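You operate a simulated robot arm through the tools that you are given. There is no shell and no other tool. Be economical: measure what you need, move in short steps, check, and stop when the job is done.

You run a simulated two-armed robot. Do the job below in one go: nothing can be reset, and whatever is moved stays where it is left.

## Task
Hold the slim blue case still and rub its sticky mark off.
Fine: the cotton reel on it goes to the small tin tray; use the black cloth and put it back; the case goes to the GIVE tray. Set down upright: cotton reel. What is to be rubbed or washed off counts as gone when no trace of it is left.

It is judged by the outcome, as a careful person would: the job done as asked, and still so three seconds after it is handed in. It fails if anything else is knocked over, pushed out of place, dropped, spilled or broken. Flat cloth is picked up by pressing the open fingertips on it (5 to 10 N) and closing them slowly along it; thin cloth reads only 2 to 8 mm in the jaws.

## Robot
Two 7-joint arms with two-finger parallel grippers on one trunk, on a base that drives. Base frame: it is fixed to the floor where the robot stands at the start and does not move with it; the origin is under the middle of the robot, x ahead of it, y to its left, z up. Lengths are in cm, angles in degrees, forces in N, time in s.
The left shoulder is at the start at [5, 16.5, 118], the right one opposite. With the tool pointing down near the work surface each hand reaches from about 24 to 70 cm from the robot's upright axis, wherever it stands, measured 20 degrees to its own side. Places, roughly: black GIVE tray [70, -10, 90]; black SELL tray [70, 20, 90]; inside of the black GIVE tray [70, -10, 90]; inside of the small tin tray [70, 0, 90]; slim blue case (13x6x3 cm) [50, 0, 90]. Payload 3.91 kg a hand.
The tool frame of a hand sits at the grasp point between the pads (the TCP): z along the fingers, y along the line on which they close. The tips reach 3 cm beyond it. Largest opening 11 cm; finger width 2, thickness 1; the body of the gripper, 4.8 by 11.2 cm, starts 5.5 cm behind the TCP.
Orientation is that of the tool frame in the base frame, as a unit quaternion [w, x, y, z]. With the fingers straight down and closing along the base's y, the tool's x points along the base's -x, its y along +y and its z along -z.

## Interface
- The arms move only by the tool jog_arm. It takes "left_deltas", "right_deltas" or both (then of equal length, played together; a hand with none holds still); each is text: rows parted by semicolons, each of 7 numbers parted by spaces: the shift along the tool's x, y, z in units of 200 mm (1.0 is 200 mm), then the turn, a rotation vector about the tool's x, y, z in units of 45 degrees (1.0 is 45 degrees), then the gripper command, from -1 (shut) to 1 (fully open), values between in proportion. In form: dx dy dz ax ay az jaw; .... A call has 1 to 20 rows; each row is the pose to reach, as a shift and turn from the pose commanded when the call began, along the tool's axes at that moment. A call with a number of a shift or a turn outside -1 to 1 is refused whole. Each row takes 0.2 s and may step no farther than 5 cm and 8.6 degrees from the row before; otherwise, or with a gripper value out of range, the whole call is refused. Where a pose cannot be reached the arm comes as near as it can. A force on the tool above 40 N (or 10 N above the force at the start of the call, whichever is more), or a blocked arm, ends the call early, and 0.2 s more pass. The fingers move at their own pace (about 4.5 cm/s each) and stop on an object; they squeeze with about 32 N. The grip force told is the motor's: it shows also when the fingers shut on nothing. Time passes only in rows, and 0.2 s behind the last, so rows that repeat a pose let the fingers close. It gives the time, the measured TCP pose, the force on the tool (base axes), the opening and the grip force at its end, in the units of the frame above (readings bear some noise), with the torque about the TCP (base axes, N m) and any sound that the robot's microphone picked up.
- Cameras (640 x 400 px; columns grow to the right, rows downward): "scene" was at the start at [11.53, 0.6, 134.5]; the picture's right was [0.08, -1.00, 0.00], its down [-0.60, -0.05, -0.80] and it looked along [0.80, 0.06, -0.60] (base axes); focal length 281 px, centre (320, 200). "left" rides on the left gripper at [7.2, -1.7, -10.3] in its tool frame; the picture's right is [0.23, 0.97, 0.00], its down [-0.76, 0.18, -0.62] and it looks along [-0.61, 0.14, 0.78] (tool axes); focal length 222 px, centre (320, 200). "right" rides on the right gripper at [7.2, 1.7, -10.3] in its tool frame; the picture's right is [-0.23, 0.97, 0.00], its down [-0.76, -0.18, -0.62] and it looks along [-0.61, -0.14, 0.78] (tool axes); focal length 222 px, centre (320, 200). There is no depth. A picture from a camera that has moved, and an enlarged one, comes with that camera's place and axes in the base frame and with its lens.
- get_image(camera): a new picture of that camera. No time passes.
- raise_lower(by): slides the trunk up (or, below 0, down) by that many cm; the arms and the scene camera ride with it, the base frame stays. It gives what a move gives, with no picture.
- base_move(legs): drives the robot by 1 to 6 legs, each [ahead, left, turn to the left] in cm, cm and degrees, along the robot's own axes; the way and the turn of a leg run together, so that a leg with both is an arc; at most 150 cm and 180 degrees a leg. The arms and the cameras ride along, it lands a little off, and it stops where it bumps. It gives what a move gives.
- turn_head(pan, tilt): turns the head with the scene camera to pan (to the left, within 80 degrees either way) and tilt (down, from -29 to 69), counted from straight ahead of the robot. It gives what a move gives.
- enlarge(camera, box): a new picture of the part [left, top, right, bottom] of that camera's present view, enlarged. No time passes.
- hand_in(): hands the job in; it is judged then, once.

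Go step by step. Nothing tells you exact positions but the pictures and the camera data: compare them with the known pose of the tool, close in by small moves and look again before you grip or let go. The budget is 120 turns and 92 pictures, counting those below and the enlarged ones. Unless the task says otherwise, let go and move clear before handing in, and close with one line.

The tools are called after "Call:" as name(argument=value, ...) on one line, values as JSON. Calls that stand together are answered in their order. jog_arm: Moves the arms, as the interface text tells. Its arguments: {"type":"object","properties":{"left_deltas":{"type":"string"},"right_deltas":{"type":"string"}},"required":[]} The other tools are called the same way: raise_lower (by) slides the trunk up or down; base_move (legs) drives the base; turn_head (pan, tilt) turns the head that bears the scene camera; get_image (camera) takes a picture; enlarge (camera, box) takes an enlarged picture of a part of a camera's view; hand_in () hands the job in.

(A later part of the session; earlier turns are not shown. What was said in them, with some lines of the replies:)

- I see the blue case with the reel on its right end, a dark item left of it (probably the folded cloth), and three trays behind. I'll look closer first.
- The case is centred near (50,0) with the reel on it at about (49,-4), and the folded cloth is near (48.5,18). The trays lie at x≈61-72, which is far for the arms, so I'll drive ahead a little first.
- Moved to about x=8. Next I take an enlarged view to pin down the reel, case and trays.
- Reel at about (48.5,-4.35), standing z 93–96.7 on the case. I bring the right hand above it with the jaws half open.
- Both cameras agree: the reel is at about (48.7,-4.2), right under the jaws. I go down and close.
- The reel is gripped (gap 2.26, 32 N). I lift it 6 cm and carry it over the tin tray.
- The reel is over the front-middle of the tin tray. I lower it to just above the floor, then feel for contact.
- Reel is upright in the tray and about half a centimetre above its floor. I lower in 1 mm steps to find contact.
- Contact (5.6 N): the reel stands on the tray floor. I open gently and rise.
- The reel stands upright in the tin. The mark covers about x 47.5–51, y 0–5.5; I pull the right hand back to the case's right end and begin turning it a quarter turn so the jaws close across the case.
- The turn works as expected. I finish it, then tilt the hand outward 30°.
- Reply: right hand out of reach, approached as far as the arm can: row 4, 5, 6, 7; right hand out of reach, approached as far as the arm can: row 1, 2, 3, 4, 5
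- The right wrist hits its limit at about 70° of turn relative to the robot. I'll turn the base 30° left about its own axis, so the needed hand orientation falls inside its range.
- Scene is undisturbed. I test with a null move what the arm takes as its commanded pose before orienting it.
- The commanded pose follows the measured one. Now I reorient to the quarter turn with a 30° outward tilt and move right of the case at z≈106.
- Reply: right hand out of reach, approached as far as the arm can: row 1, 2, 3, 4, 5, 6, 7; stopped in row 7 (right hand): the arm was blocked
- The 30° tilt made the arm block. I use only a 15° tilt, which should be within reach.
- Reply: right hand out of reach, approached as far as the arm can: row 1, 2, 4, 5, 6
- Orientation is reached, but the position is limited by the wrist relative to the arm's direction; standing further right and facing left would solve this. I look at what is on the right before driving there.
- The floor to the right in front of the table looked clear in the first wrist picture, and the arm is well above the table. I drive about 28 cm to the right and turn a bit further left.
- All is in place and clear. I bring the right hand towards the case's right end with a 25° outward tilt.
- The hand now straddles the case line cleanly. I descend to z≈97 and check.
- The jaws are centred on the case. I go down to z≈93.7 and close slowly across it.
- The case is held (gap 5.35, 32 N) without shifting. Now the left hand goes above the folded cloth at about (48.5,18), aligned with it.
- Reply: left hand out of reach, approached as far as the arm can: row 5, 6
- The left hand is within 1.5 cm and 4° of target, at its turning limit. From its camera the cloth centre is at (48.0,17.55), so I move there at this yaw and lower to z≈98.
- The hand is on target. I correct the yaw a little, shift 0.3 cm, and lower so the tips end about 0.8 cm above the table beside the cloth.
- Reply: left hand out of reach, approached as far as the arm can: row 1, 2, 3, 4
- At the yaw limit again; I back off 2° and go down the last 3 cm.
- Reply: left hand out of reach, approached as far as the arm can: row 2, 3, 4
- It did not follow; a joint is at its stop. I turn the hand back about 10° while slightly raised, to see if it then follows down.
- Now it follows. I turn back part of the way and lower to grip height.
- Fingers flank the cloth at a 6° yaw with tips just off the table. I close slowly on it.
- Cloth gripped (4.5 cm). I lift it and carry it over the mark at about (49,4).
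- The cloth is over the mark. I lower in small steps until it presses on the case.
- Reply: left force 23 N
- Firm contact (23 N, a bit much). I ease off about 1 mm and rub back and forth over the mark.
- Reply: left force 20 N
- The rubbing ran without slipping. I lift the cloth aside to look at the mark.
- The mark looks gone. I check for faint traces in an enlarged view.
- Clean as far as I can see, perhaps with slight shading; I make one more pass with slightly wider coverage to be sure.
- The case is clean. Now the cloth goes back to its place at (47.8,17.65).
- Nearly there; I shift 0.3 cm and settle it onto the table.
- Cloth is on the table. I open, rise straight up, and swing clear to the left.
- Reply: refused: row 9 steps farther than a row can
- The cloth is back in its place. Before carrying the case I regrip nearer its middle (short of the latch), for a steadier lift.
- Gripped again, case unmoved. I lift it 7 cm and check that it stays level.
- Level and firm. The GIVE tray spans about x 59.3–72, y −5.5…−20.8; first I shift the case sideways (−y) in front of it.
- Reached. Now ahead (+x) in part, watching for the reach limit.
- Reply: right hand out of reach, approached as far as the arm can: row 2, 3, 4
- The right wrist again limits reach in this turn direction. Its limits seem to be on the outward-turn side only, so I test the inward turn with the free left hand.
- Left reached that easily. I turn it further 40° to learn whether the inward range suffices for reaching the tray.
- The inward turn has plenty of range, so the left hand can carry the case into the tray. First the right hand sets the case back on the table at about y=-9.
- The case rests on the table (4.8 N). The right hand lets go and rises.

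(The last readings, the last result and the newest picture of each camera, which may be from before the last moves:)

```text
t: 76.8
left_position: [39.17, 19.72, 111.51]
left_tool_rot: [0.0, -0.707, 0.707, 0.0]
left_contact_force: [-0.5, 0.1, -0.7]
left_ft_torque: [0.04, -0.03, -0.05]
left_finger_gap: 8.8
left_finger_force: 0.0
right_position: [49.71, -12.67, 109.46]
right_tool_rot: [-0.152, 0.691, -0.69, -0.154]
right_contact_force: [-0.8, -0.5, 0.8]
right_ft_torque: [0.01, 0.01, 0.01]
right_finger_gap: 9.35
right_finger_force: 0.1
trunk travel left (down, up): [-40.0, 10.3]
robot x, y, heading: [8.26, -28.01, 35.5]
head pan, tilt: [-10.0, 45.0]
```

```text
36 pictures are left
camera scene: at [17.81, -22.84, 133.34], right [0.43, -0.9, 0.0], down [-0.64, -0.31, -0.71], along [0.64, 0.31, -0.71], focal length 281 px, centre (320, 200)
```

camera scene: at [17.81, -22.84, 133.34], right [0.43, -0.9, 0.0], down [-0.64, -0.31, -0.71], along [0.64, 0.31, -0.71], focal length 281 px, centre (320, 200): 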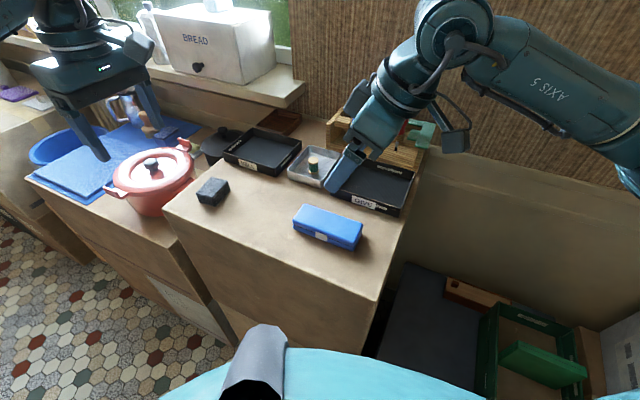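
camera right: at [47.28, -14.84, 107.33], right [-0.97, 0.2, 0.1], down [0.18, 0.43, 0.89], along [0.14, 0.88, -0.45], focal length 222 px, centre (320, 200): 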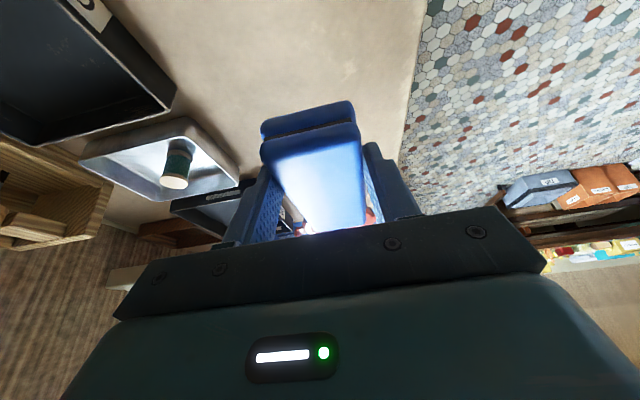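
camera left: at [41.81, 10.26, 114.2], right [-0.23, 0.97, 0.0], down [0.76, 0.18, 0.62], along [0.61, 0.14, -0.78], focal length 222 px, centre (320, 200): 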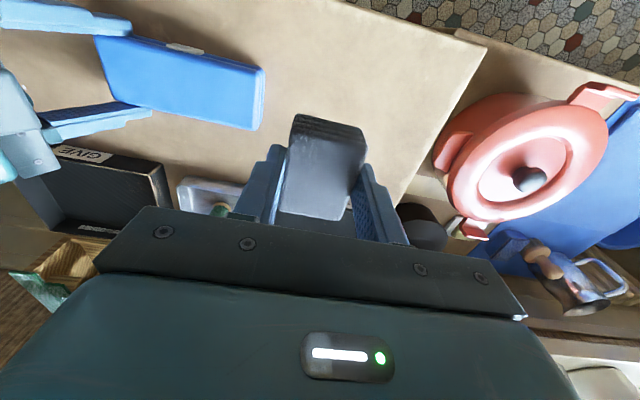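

Case is set down. I draw both hands back a bit, then turn the base to face nearly straight ahead.

Call:
jog_arm(left_deltas="0 0.1 0 0 0 0 0.6; 0 0.2 0 0 0 0 0.6; 0 0.3 0 0 0 0 0.6; 0 0.4 0 0 0 0 0.6; 0 0.4 0 0 0 0 0.6", right_deltas="0.09 0.15 -0.043 0 0 0 0.7; 0.18 0.3 -0.085 0 0 0 0.7; 0.27 0.45 -0.128 0 0 0 0.7; 0.3625 0.6 -0.17 0 0 0 0.7; 0.3625 0.6 -0.17 0 0 0 0.7")

Call:
base_move(legs=[[0, 0, -30]])

Call:
turn_head(pan=15, tilt=45)

Call:
get_image(camera="scene")

Call:
get_image(camera="left")

```text
t: 78.0
left_position: [31.28, 19.75, 111.56]
left_tool_rot: [0.0, 0.708, -0.707, 0.0]
left_contact_force: [-0.9, 0.4, -0.4]
left_ft_torque: [-0.01, -0.01, 0.02]
left_finger_gap: 8.84
left_finger_force: 0.1
right_position: [38.77, -19.69, 110.07]
right_tool_rot: [-0.152, 0.691, -0.69, -0.154]
right_contact_force: [-0.2, 1.8, -0.1]
right_ft_torque: [0.0, 0.01, -0.01]
right_finger_gap: 9.33
right_finger_force: 0.0
right hand out of reach, approached as far as the arm can: row 4, 5
trunk travel left (down, up): [-40.0, 10.3]
robot x, y, heading: [7.69, -27.94, 35.7]
head pan, tilt: [-10.0, 45.0]
```

```text
t: 79.9
left_position: [51.94, 1.99, 111.61]
left_tool_rot: [0.0, -0.502, 0.865, 0.0]
left_contact_force: [0.6, -0.6, 0.4]
left_ft_torque: [0.01, 0.04, 0.0]
left_finger_gap: 8.79
left_finger_force: 0.1
right_position: [38.88, -36.0, 110.07]
right_tool_rot: [0.186, -0.49, 0.844, 0.11]
right_contact_force: [-0.5, 1.1, 0.3]
right_ft_torque: [0.0, 0.01, -0.04]
right_finger_gap: 9.34
right_finger_force: 0.1
trunk travel left (down, up): [-40.0, 10.3]
robot x, y, heading: [8.38, -27.82, 5.8]
head pan, tilt: [-10.0, 45.0]
```

```text
t: 80.8
left_position: [51.99, 2.01, 111.54]
left_tool_rot: [0.0, -0.502, 0.865, 0.0]
left_contact_force: [-0.3, 0.6, 0.1]
left_ft_torque: [0.01, 0.03, -0.01]
left_finger_gap: 8.78
left_finger_force: 0.1
right_position: [38.81, -36.05, 110.17]
right_tool_rot: [0.187, -0.49, 0.845, 0.109]
right_contact_force: [0.4, -1.1, -0.7]
right_ft_torque: [0.0, -0.02, 0.02]
right_finger_gap: 9.35
right_finger_force: 0.1
trunk travel left (down, up): [-40.0, 10.3]
robot x, y, heading: [8.22, -27.88, 5.8]
head pan, tilt: [15.0, 45.0]
```

```text
35 pictures are left
camera scene: at [18.61, -24.89, 133.34], right [0.35, -0.94, 0.0], down [-0.66, -0.25, -0.71], along [0.66, 0.25, -0.71], focal length 281 px, centre (320, 200)
```

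scene: 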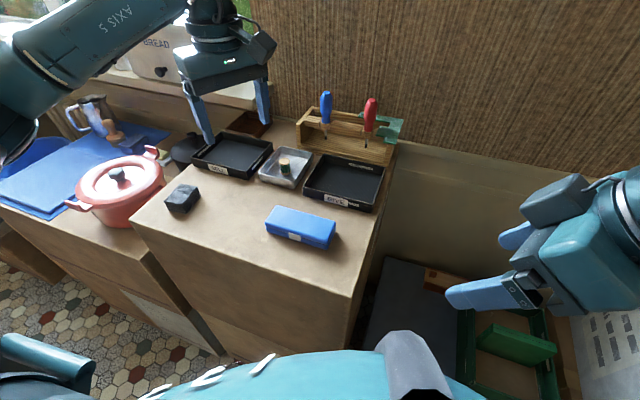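

```text
34 pictures are left
camera left: at [49.81, -5.15, 122.02], right [-0.96, 0.29, 0.0], down [0.22, 0.75, 0.62], along [0.18, 0.6, -0.78], focal length 222 px, centre (320, 200)
```

left: 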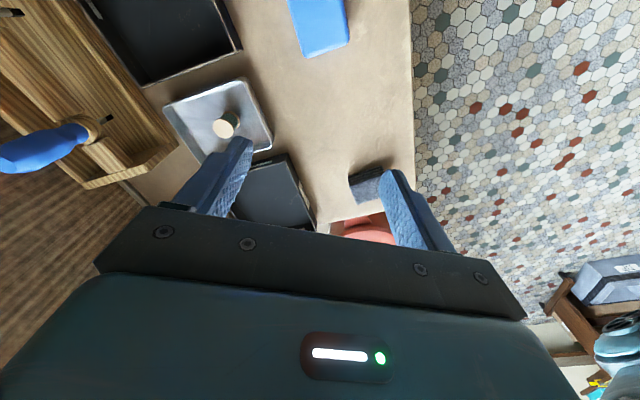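

Nothing was disturbed. I align the left hand to close across the case (now centred near (49.75,-9.2)) and come to 10 cm above.

Call:
jog_arm(left_deltas="0.11 -0.03 0.1 0 0 -0.165 0.7; 0.22 -0.06 0.21 0 0 -0.33 0.7; 0.33 -0.09 0.32 0 0 -0.495 0.7; 0.438 -0.12 0.425 0 0 -0.66 0.7; 0.438 -0.12 0.425 0 0 -0.66 0.7")

Call:
get_image(camera="left")

Call:
enlarge(camera="scene", box=[200, 130, 440, 280])

```text
t: 82.0
left_position: [49.75, -6.7, 102.87]
left_tool_rot: [0.0, 0.707, -0.707, 0.0]
left_contact_force: [0.1, 0.2, 0.0]
left_ft_torque: [-0.02, -0.01, 0.0]
left_finger_gap: 9.32
left_finger_force: 0.0
right_position: [38.78, -36.11, 110.17]
right_tool_rot: [0.187, -0.49, 0.845, 0.109]
right_contact_force: [-1.2, 0.3, -0.3]
right_ft_torque: [0.0, 0.0, 0.05]
right_finger_gap: 9.35
right_finger_force: 0.1
trunk travel left (down, up): [-40.0, 10.3]
robot x, y, heading: [7.8, -27.84, 5.7]
head pan, tilt: [15.0, 45.0]
```

```text
33 pictures are left
camera left: at [51.45, -13.93, 113.34], right [-0.97, -0.23, 0.0], down [-0.18, 0.76, 0.62], along [-0.14, 0.61, -0.78], focal length 222 px, centre (320, 200)
```

left: 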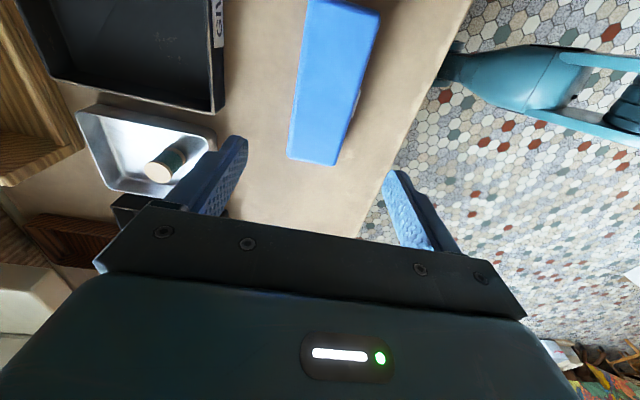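

```text
2.67 times, centred on (320, 205) of scene
camera zoom: at [18.61, -24.88, 133.34], right [0.36, -0.93, 0.0], down [-0.66, -0.25, -0.71], along [0.66, 0.25, -0.71], focal length 749 px, centre (320, 187)
```

zoom: 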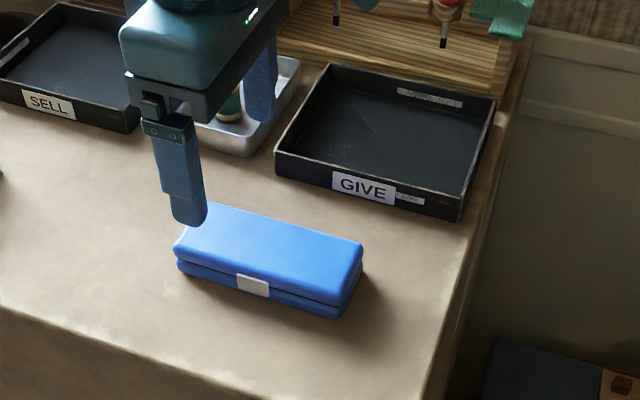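

The case lies as expected (x centre 49.7, left end y≈-2.8). I descend and grip.

Call:
jog_arm(left_deltas="0 0 0.2 0 0 0 0.7; 0 0 0.4 0 0 0 0.7; 0 0 0.45 0 0 0 0.7; 0 0 0.45 0 0 0 0.4; 0 0 0.45 0 0 0 0.2; 0 0 0.45 0 0 0 0.1; 0 0 0.45 0 0 0 0; 0 0 0.45 0 0 0 -0.1; 0 0 0.45 0 0 0 -0.2; 0 0 0.45 0 0 0 -0.2")

Call:
enlarge(camera="scene", box=[200, 130, 440, 280])

```text
t: 84.2
left_position: [49.69, -6.86, 94.0]
left_tool_rot: [-0.001, -0.706, 0.708, 0.0]
left_contact_force: [-0.9, -0.2, 1.1]
left_ft_torque: [0.0, -0.03, 0.0]
left_finger_gap: 5.29
left_finger_force: 32.9
right_position: [38.71, -36.05, 110.05]
right_tool_rot: [0.187, -0.49, 0.845, 0.109]
right_contact_force: [-0.2, -0.7, -0.4]
right_ft_torque: [-0.01, 0.01, -0.03]
right_finger_gap: 9.36
right_finger_force: 0.0
trunk travel left (down, up): [-40.0, 10.3]
robot x, y, heading: [8.1, -27.89, 5.8]
head pan, tilt: [15.0, 45.0]
```

```text
2.67 times, centred on (320, 205) of scene
camera zoom: at [18.61, -24.89, 133.34], right [0.36, -0.93, 0.0], down [-0.66, -0.25, -0.71], along [0.66, 0.25, -0.71], focal length 749 px, centre (320, 187)
```

zoom: 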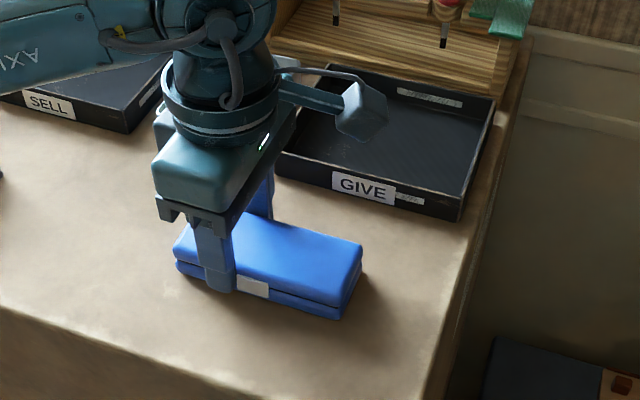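

Gripped (5.29). I lift it 7.5 cm and carry it above the GIVE tray.

Call:
jog_arm(left_deltas="0 0 -0.1 0 0 0 -0.2; 0 0 -0.25 0 0 0 -0.2; 0 0 -0.375 0 0 0 -0.2; 0.05 -0.2 -0.375 0 0 0 -0.2; 0.1 -0.4 -0.375 0 0 0 -0.2; 0.15 -0.6 -0.375 0 0 0 -0.2; 0.195 -0.795 -0.375 0 0 0 -0.2; 0.195 -0.795 -0.375 0 0 0 -0.2")

Call:
enlarge(camera="scene", box=[200, 80, 440, 230])

Call:
get_image(camera="left")

```text
t: 86.0
left_position: [65.73, -10.67, 101.51]
left_tool_rot: [0.001, -0.707, 0.707, -0.001]
left_contact_force: [0.6, 0.0, -0.3]
left_ft_torque: [-0.01, 0.01, 0.02]
left_finger_gap: 5.29
left_finger_force: 31.8
right_position: [38.88, -36.0, 110.07]
right_tool_rot: [0.187, -0.49, 0.844, 0.11]
right_contact_force: [-0.4, 0.0, 0.6]
right_ft_torque: [0.0, 0.01, -0.01]
right_finger_gap: 9.35
right_finger_force: 0.1
trunk travel left (down, up): [-40.0, 10.3]
robot x, y, heading: [8.22, -28.14, 6.0]
head pan, tilt: [15.0, 45.0]
```

```text
2.67 times, centred on (320, 155) of scene
camera zoom: at [18.6, -24.85, 133.35], right [0.36, -0.93, 0.0], down [-0.66, -0.25, -0.71], along [0.66, 0.25, -0.71], focal length 749 px, centre (320, 320)
```

zoom: 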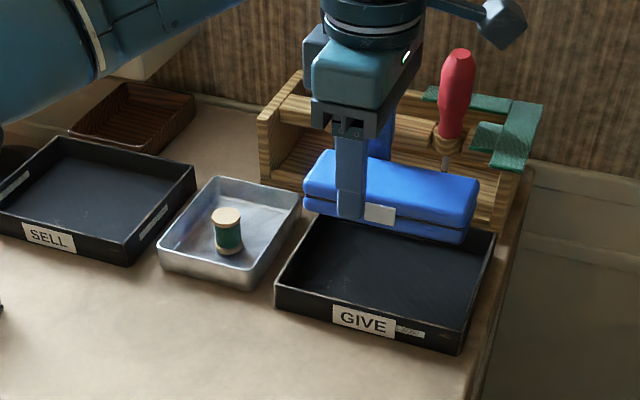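

```text
29 pictures are left
camera left: at [67.37, -17.94, 112.06], right [-0.97, -0.23, 0.0], down [-0.18, 0.76, 0.62], along [-0.14, 0.61, -0.78], focal length 222 px, centre (320, 200)
```

left: 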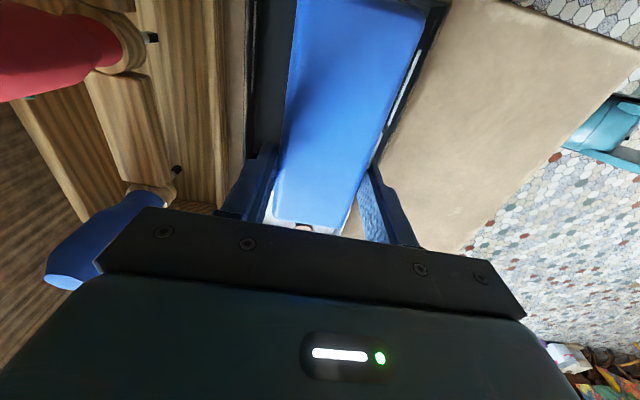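

The case is over the tray with about 0.8 cm margin each end. I lower to just above the rim-to-floor zone and look.

Call:
jog_arm(left_deltas="0.01 0.008 0.1 0 0 0 -0.2; 0.01 0.008 0.2 0 0 0 -0.2; 0.01 0.008 0.26 0 0 0 -0.2; 0.01 0.008 0.3 0 0 0 -0.2; 0.01 0.008 0.3 0 0 0 -0.2")

Call:
enlarge(camera="scene", box=[270, 110, 430, 210])

```text
t: 87.2
left_position: [65.57, -10.95, 95.66]
left_tool_rot: [0.0, -0.707, 0.707, 0.0]
left_contact_force: [-0.3, -0.3, -0.2]
left_ft_torque: [0.01, -0.01, 0.01]
left_finger_gap: 5.3
left_finger_force: 32.1
right_position: [38.87, -36.0, 110.03]
right_tool_rot: [0.187, -0.49, 0.844, 0.109]
right_contact_force: [0.8, -0.2, 0.6]
right_ft_torque: [0.01, 0.02, -0.01]
right_finger_gap: 9.35
right_finger_force: 0.0
trunk travel left (down, up): [-40.0, 10.3]
robot x, y, heading: [8.22, -27.96, 6.1]
head pan, tilt: [15.0, 45.0]
```

```text
4.00 times, centred on (350, 160) of scene
camera zoom: at [18.61, -24.89, 133.34], right [0.36, -0.93, 0.0], down [-0.66, -0.25, -0.71], along [0.66, 0.25, -0.71], focal length 1123 px, centre (200, 360)
```

zoom: 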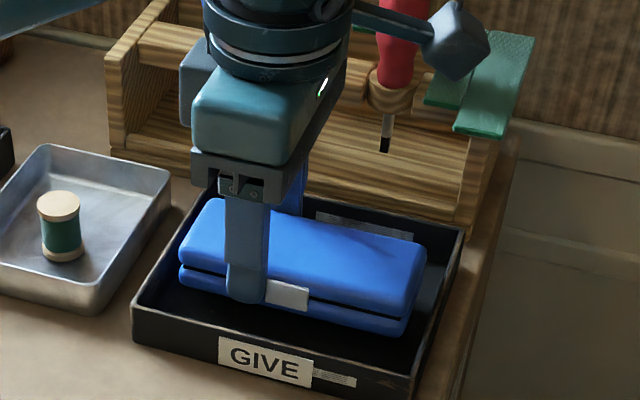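

It fits well inside the tray. I lower in fine steps to contact.

Call:
jog_arm(left_deltas="0 0 0.02 0 0 0 -0.2; 0 0 0.035 0 0 0 -0.2; 0 0 0.045 0 0 0 -0.2; 0 0 0.055 0 0 0 -0.2; 0 0 0.06 0 0 0 -0.2")

```text
t: 88.4
left_position: [65.33, -10.89, 94.5]
left_tool_rot: [0.0, -0.707, 0.707, -0.001]
left_contact_force: [-1.3, 0.8, 2.5]
left_ft_torque: [0.06, 0.09, 0.02]
left_finger_gap: 5.29
left_finger_force: 31.8
right_position: [38.7, -36.02, 110.13]
right_tool_rot: [0.187, -0.491, 0.844, 0.109]
right_contact_force: [-0.7, 0.4, -0.7]
right_ft_torque: [-0.01, -0.02, -0.01]
right_finger_gap: 9.36
right_finger_force: 0.1
trunk travel left (down, up): [-40.0, 10.3]
robot x, y, heading: [7.98, -28.04, 6.1]
head pan, tilt: [15.0, 45.0]
```

Contact at 2.5 N. I open just enough to free it and rise straight up.

Call:
jog_arm(left_deltas="0 0 0.002 0 0 0 0.05; 0 0 0.002 0 0 0 0.15; 0 0 0.002 0 0 0 0.25; 0 0 0.002 0 0 0 0.25; 0 0 -0.1 0 0 0 0.25; 0 0 -0.3 0 0 0 0.25; 0 0 -0.5 0 0 0 0.25; 0 0.1 -0.7 0 0 0 0.25; 0 0.3 -0.8 0 0 0 0.25; 0 0.5 -0.8 0 0 0 0.25")

Call:
get_image(camera="scene")

Call:
enlarge(camera="scene", box=[140, 90, 420, 265])

```text
t: 90.6
left_position: [55.04, -10.62, 110.44]
left_tool_rot: [0.0, -0.707, 0.708, 0.0]
left_contact_force: [-0.4, -0.3, 0.0]
left_ft_torque: [-0.02, -0.02, 0.02]
left_finger_gap: 6.89
left_finger_force: 0.1
right_position: [38.88, -36.05, 110.25]
right_tool_rot: [0.187, -0.49, 0.844, 0.11]
right_contact_force: [0.4, 0.6, -0.6]
right_ft_torque: [0.02, -0.01, 0.03]
right_finger_gap: 9.37
right_finger_force: 0.2
trunk travel left (down, up): [-40.0, 10.3]
robot x, y, heading: [8.09, -28.16, 5.8]
head pan, tilt: [15.0, 45.0]
```

```text
27 pictures are left
camera scene: at [18.56, -24.85, 133.35], right [0.36, -0.93, 0.0], down [-0.66, -0.25, -0.71], along [0.66, 0.25, -0.71], focal length 281 px, centre (320, 200)
```

scene: 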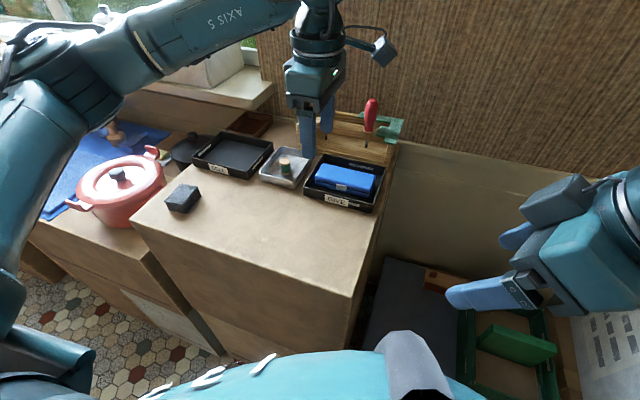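

```text
2.29 times, centred on (280, 178) of scene
camera zoom: at [18.56, -24.85, 133.35], right [0.36, -0.93, 0.0], down [-0.66, -0.25, -0.71], along [0.66, 0.25, -0.71], focal length 642 px, centre (411, 251)
```

zoom: 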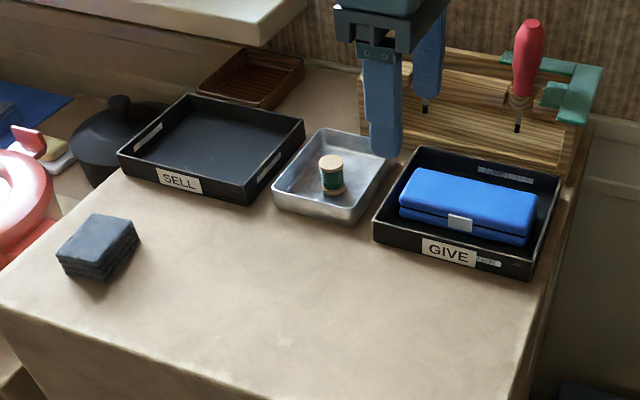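

Everything is in place: case in GIVE, reel upright in the tin, cloth back. One last close look at the case surface.

Call:
enlarge(camera="scene", box=[300, 150, 396, 210])

```text
6.67 times, centred on (348, 180) of scene
camera zoom: at [18.56, -24.85, 133.35], right [0.36, -0.93, 0.0], down [-0.66, -0.25, -0.71], along [0.66, 0.25, -0.71], focal length 1872 px, centre (133, 333)
```

zoom: 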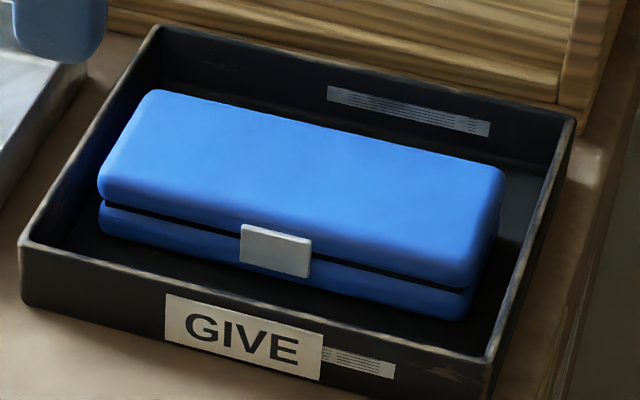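

The case is spotless and lies flat in the GIVE tray, and both hands are clear, so I hand in.

Call:
hand_in()

```text
The job is handed in.
```

The job is done and handed in: I rubbed the sticky mark off the blue case until no trace showed in the close-up pictures, and the case now lies flat in the GIVE tray. The cotton reel stands upright in the tin tray, and the black cloth is back where it was, possibly turned by a few degrees.
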